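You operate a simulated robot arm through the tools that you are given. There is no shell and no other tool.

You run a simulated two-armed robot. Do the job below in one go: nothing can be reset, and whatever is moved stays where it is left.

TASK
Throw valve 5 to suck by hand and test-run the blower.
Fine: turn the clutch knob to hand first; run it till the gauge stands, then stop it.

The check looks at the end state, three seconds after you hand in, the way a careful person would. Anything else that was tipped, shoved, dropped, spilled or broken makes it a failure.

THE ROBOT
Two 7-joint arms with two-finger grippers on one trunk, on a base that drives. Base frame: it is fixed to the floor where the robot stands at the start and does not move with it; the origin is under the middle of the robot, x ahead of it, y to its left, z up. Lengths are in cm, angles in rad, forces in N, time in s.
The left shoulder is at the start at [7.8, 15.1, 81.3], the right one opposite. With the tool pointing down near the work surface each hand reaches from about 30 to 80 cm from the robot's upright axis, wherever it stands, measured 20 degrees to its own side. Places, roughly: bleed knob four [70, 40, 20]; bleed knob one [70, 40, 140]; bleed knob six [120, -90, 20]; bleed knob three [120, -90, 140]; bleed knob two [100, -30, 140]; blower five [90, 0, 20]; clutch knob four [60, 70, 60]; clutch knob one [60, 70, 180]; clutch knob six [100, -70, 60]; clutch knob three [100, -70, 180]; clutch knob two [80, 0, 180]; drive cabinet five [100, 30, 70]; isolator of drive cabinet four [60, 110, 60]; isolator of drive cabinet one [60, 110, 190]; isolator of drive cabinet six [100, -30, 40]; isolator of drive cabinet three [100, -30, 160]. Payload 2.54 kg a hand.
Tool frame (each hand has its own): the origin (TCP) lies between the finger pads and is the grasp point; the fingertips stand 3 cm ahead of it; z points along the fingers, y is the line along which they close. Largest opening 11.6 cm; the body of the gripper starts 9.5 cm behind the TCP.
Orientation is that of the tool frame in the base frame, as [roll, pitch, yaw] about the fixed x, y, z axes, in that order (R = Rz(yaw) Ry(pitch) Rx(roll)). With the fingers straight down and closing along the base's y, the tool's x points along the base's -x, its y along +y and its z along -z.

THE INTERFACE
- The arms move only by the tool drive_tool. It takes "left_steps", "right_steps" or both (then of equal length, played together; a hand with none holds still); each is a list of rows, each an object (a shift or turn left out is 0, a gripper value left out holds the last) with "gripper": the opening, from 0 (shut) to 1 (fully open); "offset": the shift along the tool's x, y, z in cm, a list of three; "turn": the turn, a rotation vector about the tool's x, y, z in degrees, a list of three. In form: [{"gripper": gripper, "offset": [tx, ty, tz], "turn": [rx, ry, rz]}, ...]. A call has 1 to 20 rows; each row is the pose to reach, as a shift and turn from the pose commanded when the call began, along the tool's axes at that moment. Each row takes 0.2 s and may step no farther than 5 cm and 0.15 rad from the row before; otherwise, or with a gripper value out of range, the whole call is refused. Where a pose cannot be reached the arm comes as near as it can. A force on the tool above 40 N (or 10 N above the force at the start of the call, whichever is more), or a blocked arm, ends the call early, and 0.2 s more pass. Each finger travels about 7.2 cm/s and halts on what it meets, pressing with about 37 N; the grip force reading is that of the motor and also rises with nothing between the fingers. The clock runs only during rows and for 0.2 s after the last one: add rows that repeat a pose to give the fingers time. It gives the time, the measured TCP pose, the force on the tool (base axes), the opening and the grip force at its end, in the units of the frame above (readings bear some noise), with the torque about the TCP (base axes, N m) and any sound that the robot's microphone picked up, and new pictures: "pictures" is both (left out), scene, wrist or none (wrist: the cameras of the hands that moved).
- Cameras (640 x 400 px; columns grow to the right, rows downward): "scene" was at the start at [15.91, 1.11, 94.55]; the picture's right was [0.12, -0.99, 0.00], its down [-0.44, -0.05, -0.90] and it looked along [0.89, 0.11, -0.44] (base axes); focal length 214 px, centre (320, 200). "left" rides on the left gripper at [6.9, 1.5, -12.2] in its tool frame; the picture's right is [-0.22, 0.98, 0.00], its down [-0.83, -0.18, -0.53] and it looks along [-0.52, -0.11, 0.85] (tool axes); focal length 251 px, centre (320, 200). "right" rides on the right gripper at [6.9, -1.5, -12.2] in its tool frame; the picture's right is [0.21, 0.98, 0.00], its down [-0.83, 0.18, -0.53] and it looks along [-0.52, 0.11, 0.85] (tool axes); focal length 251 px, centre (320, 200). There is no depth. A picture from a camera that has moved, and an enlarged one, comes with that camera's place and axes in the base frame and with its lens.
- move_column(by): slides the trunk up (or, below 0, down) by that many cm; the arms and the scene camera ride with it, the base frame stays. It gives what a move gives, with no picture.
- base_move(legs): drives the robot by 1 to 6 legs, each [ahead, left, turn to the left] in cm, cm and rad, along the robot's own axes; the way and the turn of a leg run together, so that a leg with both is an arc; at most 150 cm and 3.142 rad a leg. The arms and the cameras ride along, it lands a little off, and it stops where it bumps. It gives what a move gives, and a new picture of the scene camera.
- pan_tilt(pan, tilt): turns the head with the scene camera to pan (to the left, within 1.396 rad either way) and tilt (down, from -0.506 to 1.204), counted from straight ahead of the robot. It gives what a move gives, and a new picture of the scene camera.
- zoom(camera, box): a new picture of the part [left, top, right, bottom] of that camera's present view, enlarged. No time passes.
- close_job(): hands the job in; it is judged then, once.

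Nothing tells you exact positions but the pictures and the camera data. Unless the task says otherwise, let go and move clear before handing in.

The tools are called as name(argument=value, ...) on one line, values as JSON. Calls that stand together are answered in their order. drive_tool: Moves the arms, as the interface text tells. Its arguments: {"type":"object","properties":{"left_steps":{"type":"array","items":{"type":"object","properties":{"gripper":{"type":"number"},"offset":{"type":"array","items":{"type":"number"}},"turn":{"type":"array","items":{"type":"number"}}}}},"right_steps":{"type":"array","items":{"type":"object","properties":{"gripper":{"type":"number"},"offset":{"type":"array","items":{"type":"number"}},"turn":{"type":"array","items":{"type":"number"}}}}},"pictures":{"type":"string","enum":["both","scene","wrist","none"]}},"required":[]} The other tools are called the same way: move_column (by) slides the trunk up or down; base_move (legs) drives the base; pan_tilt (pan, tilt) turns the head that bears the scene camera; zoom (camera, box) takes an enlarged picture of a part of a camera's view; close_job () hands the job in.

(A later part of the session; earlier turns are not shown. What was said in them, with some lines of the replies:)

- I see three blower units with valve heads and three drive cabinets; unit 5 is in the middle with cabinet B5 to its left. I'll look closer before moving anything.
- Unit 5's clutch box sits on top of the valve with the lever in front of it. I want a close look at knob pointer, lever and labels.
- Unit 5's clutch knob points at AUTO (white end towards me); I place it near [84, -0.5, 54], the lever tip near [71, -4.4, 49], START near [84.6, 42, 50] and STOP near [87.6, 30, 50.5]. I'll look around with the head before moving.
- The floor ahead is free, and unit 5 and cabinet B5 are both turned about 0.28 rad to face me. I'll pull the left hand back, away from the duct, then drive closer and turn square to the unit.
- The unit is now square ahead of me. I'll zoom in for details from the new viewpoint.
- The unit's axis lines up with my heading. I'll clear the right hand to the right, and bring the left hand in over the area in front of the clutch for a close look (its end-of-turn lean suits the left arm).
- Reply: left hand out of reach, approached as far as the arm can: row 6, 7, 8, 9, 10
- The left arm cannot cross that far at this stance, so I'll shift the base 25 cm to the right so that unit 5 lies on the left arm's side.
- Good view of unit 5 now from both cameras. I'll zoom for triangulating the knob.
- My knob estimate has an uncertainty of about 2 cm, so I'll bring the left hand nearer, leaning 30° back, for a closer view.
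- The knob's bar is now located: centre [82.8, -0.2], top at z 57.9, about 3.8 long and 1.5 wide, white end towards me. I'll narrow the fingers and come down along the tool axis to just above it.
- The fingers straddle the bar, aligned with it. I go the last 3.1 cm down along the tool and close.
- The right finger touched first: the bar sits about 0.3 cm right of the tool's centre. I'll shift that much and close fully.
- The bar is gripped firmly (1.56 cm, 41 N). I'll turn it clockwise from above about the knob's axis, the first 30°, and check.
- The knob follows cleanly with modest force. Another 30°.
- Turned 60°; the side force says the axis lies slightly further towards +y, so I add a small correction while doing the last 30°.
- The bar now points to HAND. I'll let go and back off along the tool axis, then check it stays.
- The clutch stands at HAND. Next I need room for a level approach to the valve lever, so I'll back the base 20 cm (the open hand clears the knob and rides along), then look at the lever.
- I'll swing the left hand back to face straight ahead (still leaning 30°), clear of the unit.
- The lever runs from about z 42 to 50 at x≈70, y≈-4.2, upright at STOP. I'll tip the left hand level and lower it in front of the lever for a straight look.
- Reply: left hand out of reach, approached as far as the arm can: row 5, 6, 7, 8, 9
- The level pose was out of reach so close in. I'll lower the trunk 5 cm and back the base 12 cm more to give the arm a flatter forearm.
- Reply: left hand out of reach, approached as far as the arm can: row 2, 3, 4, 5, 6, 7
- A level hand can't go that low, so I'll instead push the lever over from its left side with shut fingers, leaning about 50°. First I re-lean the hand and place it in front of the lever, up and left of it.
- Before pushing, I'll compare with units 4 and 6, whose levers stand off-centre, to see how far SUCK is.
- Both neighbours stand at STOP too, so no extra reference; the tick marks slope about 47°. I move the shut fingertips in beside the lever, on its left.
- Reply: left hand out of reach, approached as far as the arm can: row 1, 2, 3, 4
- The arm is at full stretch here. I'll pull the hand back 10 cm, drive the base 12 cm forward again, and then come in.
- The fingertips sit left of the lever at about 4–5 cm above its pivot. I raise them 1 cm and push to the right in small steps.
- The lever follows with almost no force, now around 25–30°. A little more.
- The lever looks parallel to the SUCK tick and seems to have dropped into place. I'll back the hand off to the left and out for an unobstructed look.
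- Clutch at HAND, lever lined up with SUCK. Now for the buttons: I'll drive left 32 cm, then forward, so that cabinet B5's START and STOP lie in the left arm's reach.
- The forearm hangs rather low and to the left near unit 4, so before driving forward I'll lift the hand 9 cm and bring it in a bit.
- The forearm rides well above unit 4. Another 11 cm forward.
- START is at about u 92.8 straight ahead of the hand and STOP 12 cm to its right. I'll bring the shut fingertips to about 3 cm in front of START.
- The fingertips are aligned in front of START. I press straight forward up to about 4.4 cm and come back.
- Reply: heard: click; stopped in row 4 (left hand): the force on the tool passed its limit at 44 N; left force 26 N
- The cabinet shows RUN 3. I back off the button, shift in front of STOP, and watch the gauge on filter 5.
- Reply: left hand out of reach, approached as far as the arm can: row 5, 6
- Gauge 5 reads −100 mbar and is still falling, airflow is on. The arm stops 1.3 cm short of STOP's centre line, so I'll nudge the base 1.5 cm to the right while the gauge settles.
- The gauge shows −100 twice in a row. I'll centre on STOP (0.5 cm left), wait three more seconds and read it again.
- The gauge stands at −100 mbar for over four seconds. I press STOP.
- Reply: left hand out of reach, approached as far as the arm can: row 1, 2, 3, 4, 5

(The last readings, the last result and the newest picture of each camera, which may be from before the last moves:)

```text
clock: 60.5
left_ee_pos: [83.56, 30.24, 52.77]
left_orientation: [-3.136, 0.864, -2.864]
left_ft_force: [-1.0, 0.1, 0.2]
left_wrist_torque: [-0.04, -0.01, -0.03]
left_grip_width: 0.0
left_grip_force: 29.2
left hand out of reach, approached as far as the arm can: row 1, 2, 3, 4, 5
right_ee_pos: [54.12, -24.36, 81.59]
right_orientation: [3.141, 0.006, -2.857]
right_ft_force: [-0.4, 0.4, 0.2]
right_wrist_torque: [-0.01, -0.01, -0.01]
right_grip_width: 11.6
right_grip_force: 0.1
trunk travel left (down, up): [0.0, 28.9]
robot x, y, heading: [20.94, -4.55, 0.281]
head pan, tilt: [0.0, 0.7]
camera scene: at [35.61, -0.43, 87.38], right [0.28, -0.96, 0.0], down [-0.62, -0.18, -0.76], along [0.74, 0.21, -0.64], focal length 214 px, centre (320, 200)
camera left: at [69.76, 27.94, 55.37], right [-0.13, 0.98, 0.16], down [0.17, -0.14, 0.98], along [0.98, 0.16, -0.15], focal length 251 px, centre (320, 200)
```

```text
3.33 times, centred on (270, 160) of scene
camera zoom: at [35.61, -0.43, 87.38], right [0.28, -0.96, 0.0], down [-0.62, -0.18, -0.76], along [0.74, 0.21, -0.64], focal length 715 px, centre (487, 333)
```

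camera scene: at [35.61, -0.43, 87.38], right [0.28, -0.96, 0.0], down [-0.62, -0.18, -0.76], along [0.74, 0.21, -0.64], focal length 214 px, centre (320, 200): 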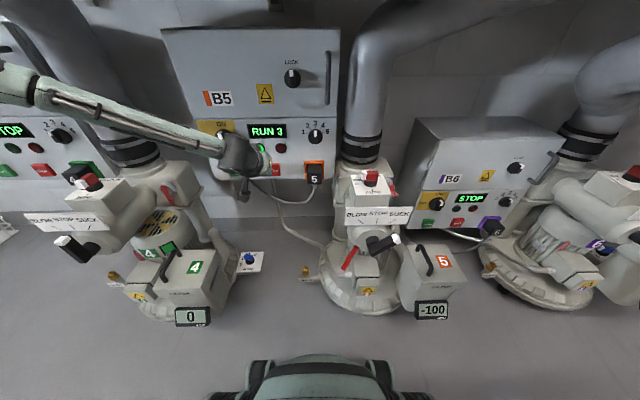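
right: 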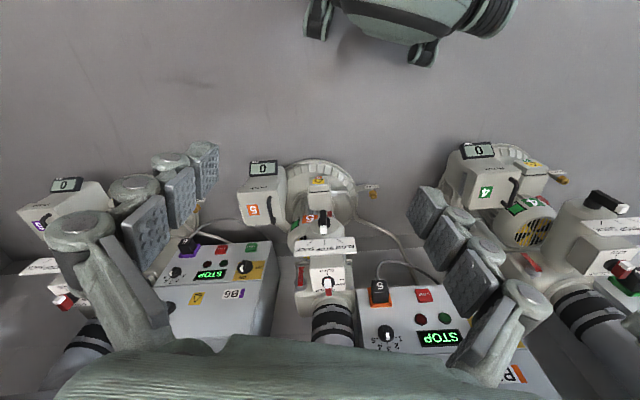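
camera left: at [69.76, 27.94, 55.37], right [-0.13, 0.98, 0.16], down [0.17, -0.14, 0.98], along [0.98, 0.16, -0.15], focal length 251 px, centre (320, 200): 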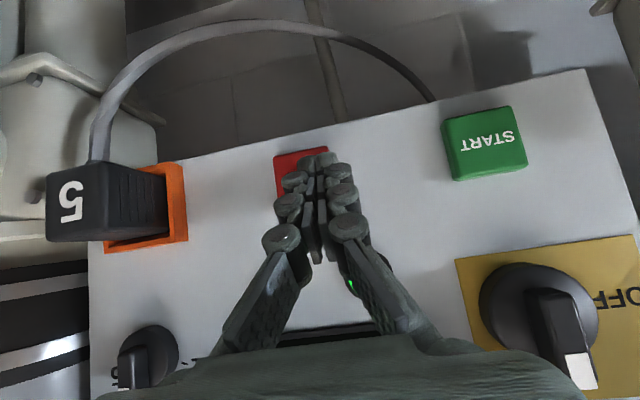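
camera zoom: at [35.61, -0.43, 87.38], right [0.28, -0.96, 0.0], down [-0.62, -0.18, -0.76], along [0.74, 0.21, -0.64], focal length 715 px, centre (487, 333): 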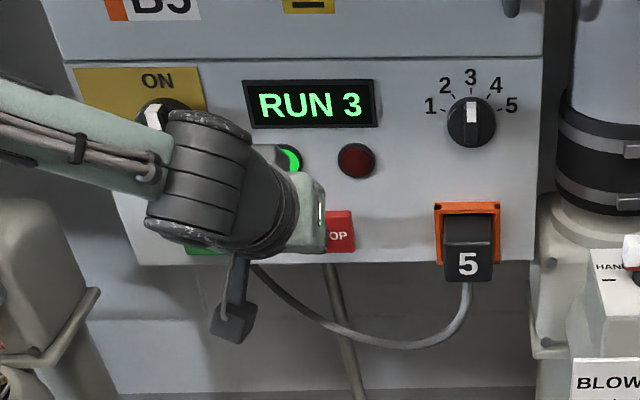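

The arm can't quite reach STOP from here. I'll pull back, shift the base 5 cm right and 3 cm forward, and line up again.

drive_tool(left_steps=[{"gripper": 0, "offset": [2, 0, -2.3]}, {"gripper": 0, "offset": [3.9, 0, -4.6]}, {"gripper": 0, "offset": [3.9, 0, -4.6]}], pictures="none")

base_move(legs=[[3, -5, 0]])

zoom(camera="left", box=[0, 0, 640, 400])

```text
clock: 61.3
left_ee_pos: [77.79, 28.56, 52.69]
left_orientation: [-3.138, 0.864, -2.863]
left_ft_force: [0.4, -0.6, 0.3]
left_wrist_torque: [-0.01, 0.0, 0.0]
left_grip_width: 0.01
left_grip_force: 29.0
right_ee_pos: [54.16, -24.43, 81.57]
right_orientation: [3.141, 0.007, -2.857]
right_ft_force: [0.0, 0.0, -0.1]
right_wrist_torque: [0.01, -0.01, 0.06]
right_grip_width: 11.56
right_grip_force: 0.0
trunk travel left (down, up): [0.0, 28.9]
robot x, y, heading: [20.69, -4.85, 0.281]
head pan, tilt: [0.0, 0.7]
```

```text
clock: 62.4
left_ee_pos: [81.98, 24.61, 52.6]
left_orientation: [-3.139, 0.866, -2.862]
left_ft_force: [0.4, 0.6, -0.7]
left_wrist_torque: [-0.01, 0.01, 0.0]
left_grip_width: 0.0
left_grip_force: 28.9
right_ee_pos: [58.25, -28.26, 81.57]
right_orientation: [-3.141, 0.007, -2.856]
right_ft_force: [0.0, 0.0, -0.5]
right_wrist_torque: [0.01, 0.02, -0.02]
right_grip_width: 11.61
right_grip_force: 0.0
trunk travel left (down, up): [0.0, 28.9]
robot x, y, heading: [24.87, -8.84, 0.281]
head pan, tilt: [0.0, 0.7]
camera scene: at [39.76, -4.34, 87.38], right [0.28, -0.96, 0.0], down [-0.62, -0.18, -0.76], along [0.74, 0.21, -0.64], focal length 214 px, centre (320, 200)
```

scene: 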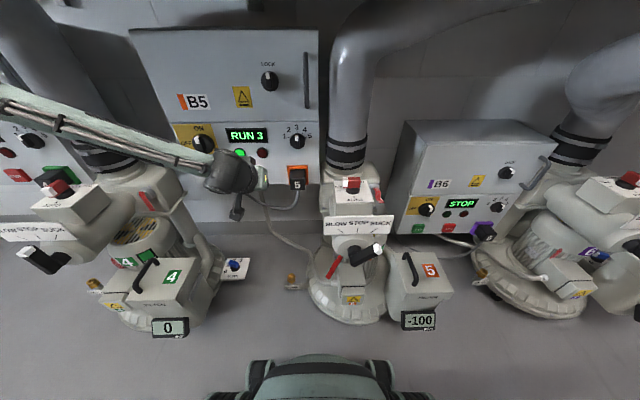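

```text
1.00 times, centred on (320, 200) of left (not enlarged: the box is as wide or as high as the picture)
camera zoom: at [68.18, 22.32, 55.29], right [-0.13, 0.98, 0.16], down [0.17, -0.14, 0.98], along [0.98, 0.16, -0.15], focal length 251 px, centre (320, 200)
```

zoom: 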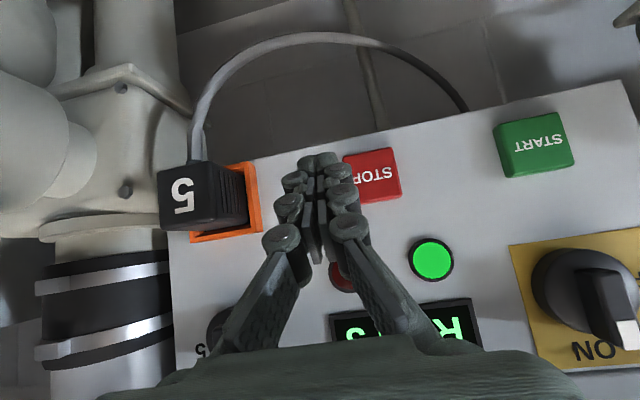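

STOP is now 3.9 cm to the left of the fingertips and within reach. I align and press.

drive_tool(left_steps=[{"gripper": 0, "offset": [0.76, 2.5, 0.65]}, {"gripper": 0, "offset": [0.76, 3.9, 0.65]}, {"gripper": 0, "offset": [-0.54, 3.9, 2.17]}, {"gripper": 0, "offset": [-1.05, 3.9, 2.78]}, {"gripper": 0, "offset": [-1.31, 3.9, 3.09]}, {"gripper": 0, "offset": [-1.51, 3.9, 3.32]}, {"gripper": 0, "offset": [-1.7, 3.9, 3.55]}])

zoom(camera="scene", box=[170, 100, 320, 220])

```text
clock: 64.0
left_ee_pos: [84.43, 29.26, 51.57]
left_orientation: [-3.136, 0.863, -2.863]
left_ft_force: [-3.3, -1.2, 0.2]
left_wrist_torque: [-0.06, 0.05, 0.05]
left_grip_width: 0.61
left_grip_force: 28.9
right_ee_pos: [58.29, -28.37, 81.54]
right_orientation: [3.141, 0.007, -2.858]
right_ft_force: [-0.5, -0.1, -0.6]
right_wrist_torque: [-0.01, -0.02, -0.03]
right_grip_width: 11.59
right_grip_force: 0.0
trunk travel left (down, up): [0.0, 28.9]
robot x, y, heading: [24.99, -8.67, 0.28]
head pan, tilt: [0.0, 0.7]
heard: click
camera scene: at [39.75, -4.35, 87.38], right [0.28, -0.96, 0.0], down [-0.62, -0.18, -0.77], along [0.74, 0.21, -0.64], focal length 214 px, centre (320, 200)
camera left: at [70.76, 27.02, 54.22], right [-0.13, 0.98, 0.16], down [0.17, -0.14, 0.98], along [0.98, 0.16, -0.15], focal length 251 px, centre (320, 200)
```

scene: 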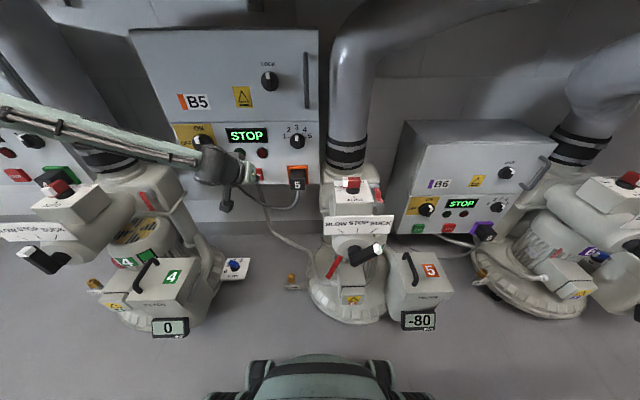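
left: 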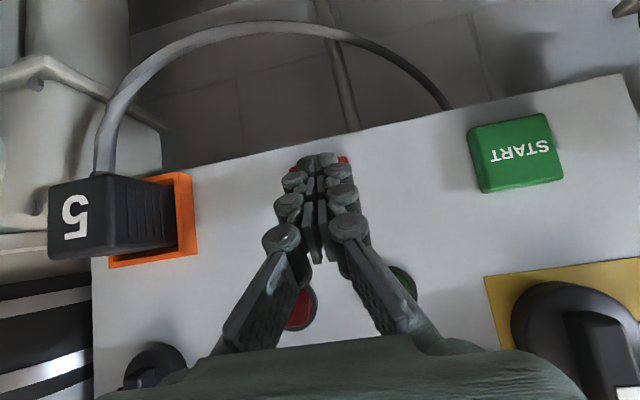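

```text
3.33 times, centred on (245, 160) of scene
camera zoom: at [39.75, -4.35, 87.38], right [0.28, -0.96, 0.0], down [-0.62, -0.18, -0.77], along [0.74, 0.21, -0.64], focal length 715 px, centre (570, 333)
```

zoom: 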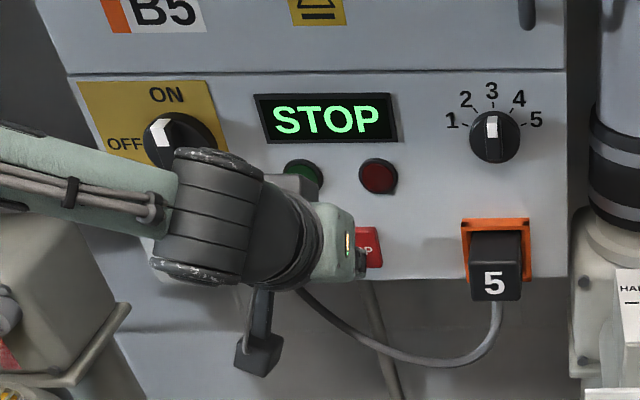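

The cabinet shows STOP again and the gauge is running down. I pull the hand clear and check the final state.

drive_tool(left_steps=[{"gripper": 0, "offset": [2, 0, -2.3]}, {"gripper": 0, "offset": [4, 0, -4.8]}, {"gripper": 0, "offset": [5, 0, -8.5]}, {"gripper": 0, "offset": [5.5, 0, -12]}, {"gripper": 0, "offset": [5.5, 0, -12]}], pictures="none")

base_move(legs=[[-14, 0, 0]])

zoom(camera="scene", box=[300, 130, 460, 290])

zoom(camera="scene", box=[170, 80, 330, 220])

zoom(camera="scene", box=[0, 100, 280, 320])

```text
clock: 65.2
left_ee_pos: [72.25, 26.1, 55.09]
left_orientation: [-3.138, 0.863, -2.863]
left_ft_force: [0.3, -0.5, -0.5]
left_wrist_torque: [0.03, 0.02, -0.02]
left_grip_width: 0.0
left_grip_force: 28.8
right_ee_pos: [58.42, -28.4, 81.57]
right_orientation: [-3.141, 0.007, -2.857]
right_ft_force: [0.5, 1.0, -0.6]
right_wrist_torque: [0.02, -0.01, 0.01]
right_grip_width: 11.59
right_grip_force: 0.0
trunk travel left (down, up): [0.0, 28.9]
robot x, y, heading: [25.11, -8.59, 0.279]
head pan, tilt: [0.0, 0.7]
```

```text
clock: 66.5
left_ee_pos: [58.87, 22.18, 55.09]
left_orientation: [-3.138, 0.865, -2.863]
left_ft_force: [-1.0, -0.3, 0.3]
left_wrist_torque: [-0.03, -0.01, 0.0]
left_grip_width: 0.01
left_grip_force: 28.9
right_ee_pos: [44.95, -32.1, 81.61]
right_orientation: [-3.141, 0.008, -2.858]
right_ft_force: [-0.1, -0.3, 0.3]
right_wrist_torque: [0.03, 0.02, -0.02]
right_grip_width: 11.59
right_grip_force: 0.0
trunk travel left (down, up): [0.0, 28.9]
robot x, y, heading: [11.52, -12.72, 0.279]
head pan, tilt: [0.0, 0.7]
camera scene: at [26.36, -8.19, 87.37], right [0.28, -0.96, 0.0], down [-0.62, -0.18, -0.76], along [0.74, 0.21, -0.64], focal length 214 px, centre (320, 200)
```

scene: 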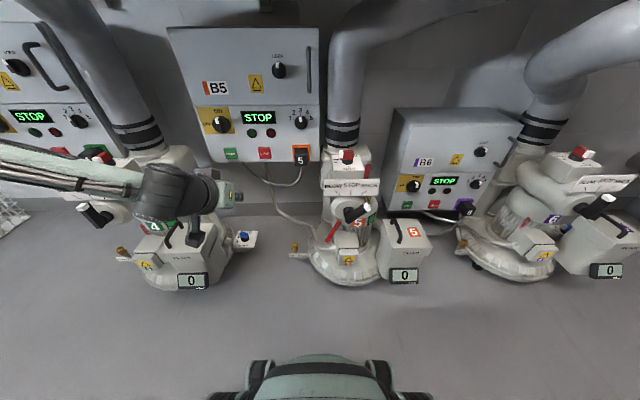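

```text
2.50 times, centred on (380, 210) of scene
camera zoom: at [26.36, -8.19, 87.37], right [0.28, -0.96, 0.0], down [-0.62, -0.18, -0.76], along [0.74, 0.21, -0.64], focal length 536 px, centre (170, 175)
```

zoom: 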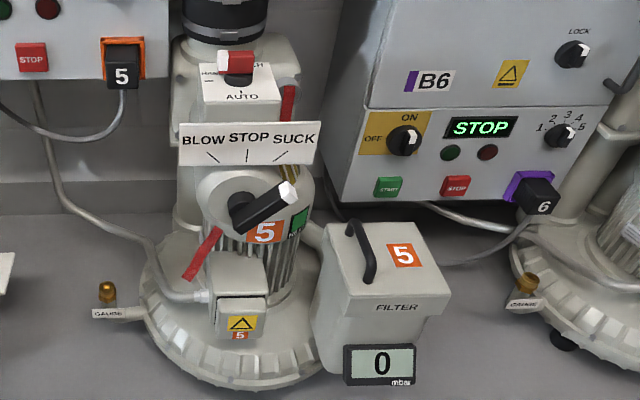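

```text
2.86 times, centred on (250, 150) of scene
camera zoom: at [26.36, -8.19, 87.37], right [0.28, -0.96, 0.0], down [-0.62, -0.18, -0.76], along [0.74, 0.21, -0.64], focal length 613 px, centre (520, 343)
```

zoom: 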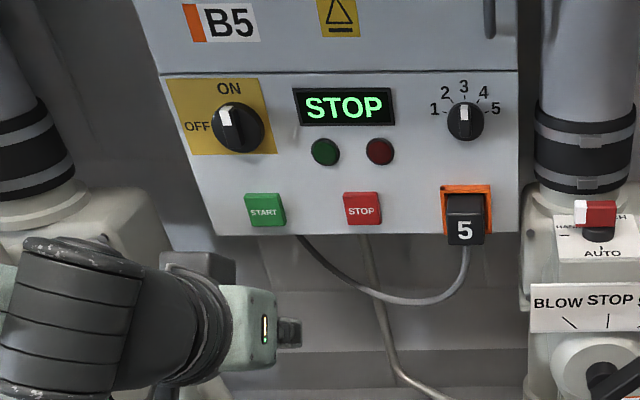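

```text
1.82 times, centred on (140, 210) of scene
camera zoom: at [26.36, -8.19, 87.37], right [0.28, -0.96, 0.0], down [-0.62, -0.18, -0.76], along [0.74, 0.21, -0.64], focal length 390 px, centre (647, 182)
```

zoom: 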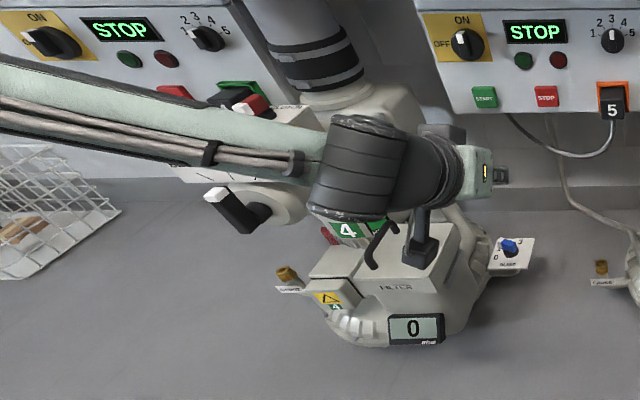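

Everything reads stopped and 0 mbar. One red strip near blower 5 still stands out to the side; I'll lift the hand and wait a little, then look at it again.

drive_tool(left_steps=[{"offset": [-3, 0, -3]}, {"offset": [-6, 0, -6]}, {"offset": [-9, 0, -8]}, {"offset": [-9, 0, -8]}, {"offset": [-9, 0, -8]}, {"offset": [-9, 0, -8]}, {"offset": [-9, 0, -8]}, {"offset": [-9, 0, -8]}, {"offset": [-9, 0, -8]}, {"offset": [-9, 0, -8]}, {"offset": [-9, 0, -8]}, {"offset": [-9, 0, -8]}], pictures="scene")

zoom(camera="scene", box=[280, 140, 440, 300])

zoom(camera="scene", box=[310, 190, 390, 260])

```text
clock: 69.2
left_ee_pos: [58.57, 22.03, 67.06]
left_orientation: [-3.139, 0.863, -2.863]
left_ft_force: [0.4, -0.1, 0.1]
left_wrist_torque: [0.0, -0.02, 0.02]
left_grip_width: 0.0
left_grip_force: 28.6
right_ee_pos: [44.98, -32.17, 81.65]
right_orientation: [3.141, 0.006, -2.858]
right_ft_force: [0.3, 0.1, -0.6]
right_wrist_torque: [0.0, 0.0, -0.03]
right_grip_width: 11.61
right_grip_force: 0.1
trunk travel left (down, up): [0.0, 28.9]
robot x, y, heading: [11.51, -12.33, 0.282]
head pan, tilt: [0.0, 0.7]
camera scene: at [26.36, -8.19, 87.38], right [0.28, -0.96, 0.0], down [-0.62, -0.18, -0.76], along [0.74, 0.21, -0.64], focal length 214 px, centre (320, 200)
```

scene: 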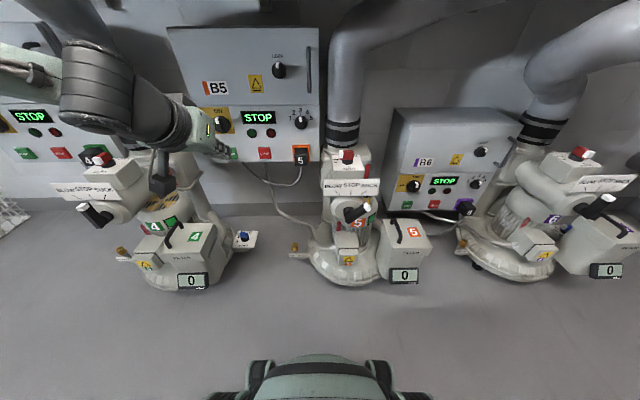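

```text
2.50 times, centred on (360, 220) of scene
camera zoom: at [26.36, -8.19, 87.38], right [0.28, -0.96, 0.0], down [-0.62, -0.18, -0.76], along [0.74, 0.21, -0.64], focal length 536 px, centre (220, 150)
```

zoom: 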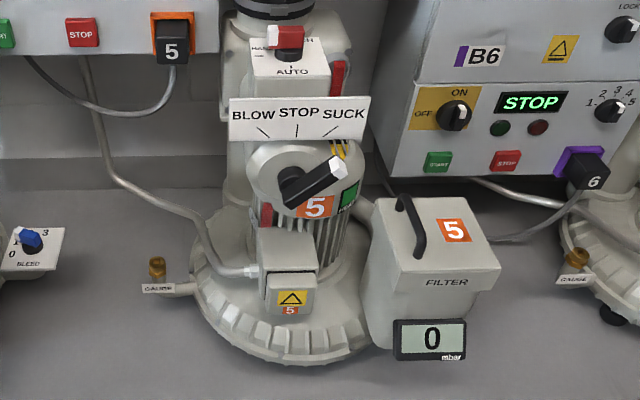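

```text
5.71 times, centred on (350, 225) of scene
camera zoom: at [26.36, -8.19, 87.38], right [0.28, -0.96, 0.0], down [-0.62, -0.18, -0.76], along [0.74, 0.21, -0.64], focal length 1226 px, centre (149, 57)
```

zoom: 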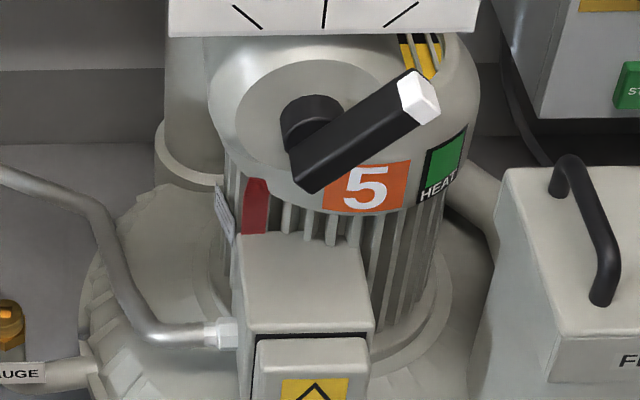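

The telltale strips hang down again, the cabinet shows STOP and gauge 5 reads 0. The clutch is at HAND, the valve lever is at SUCK and the hands are clear, so I'm handing in.

close_job()

```text
The job is handed in.
```

Valve 5 is thrown to SUCK by hand, and the blower has been test-run and stopped. I've handed the job in.

- **Clutch:** I turned clutch knob 5 from AUTO to HAND first; it stayed there when I let go.
- **Valve:** I pushed the lever from STOP to SUCK with shut fingers instead of gripping it, because the arm couldn't get level that low. It lines up with the SUCK mark.
- **Test run:** START on cabinet B5 brought up RUN 3. The gauge on filter 5 settled at −100 mbar and stood there for several seconds. I missed STOP on the first try because the arm couldn't reach it, so the blower ran about 10 seconds in all.
- **End state:** B5 shows STOP, gauge 5 is back to 0, and both hands are clear. In the last pictures nothing else looks moved or disturbed.
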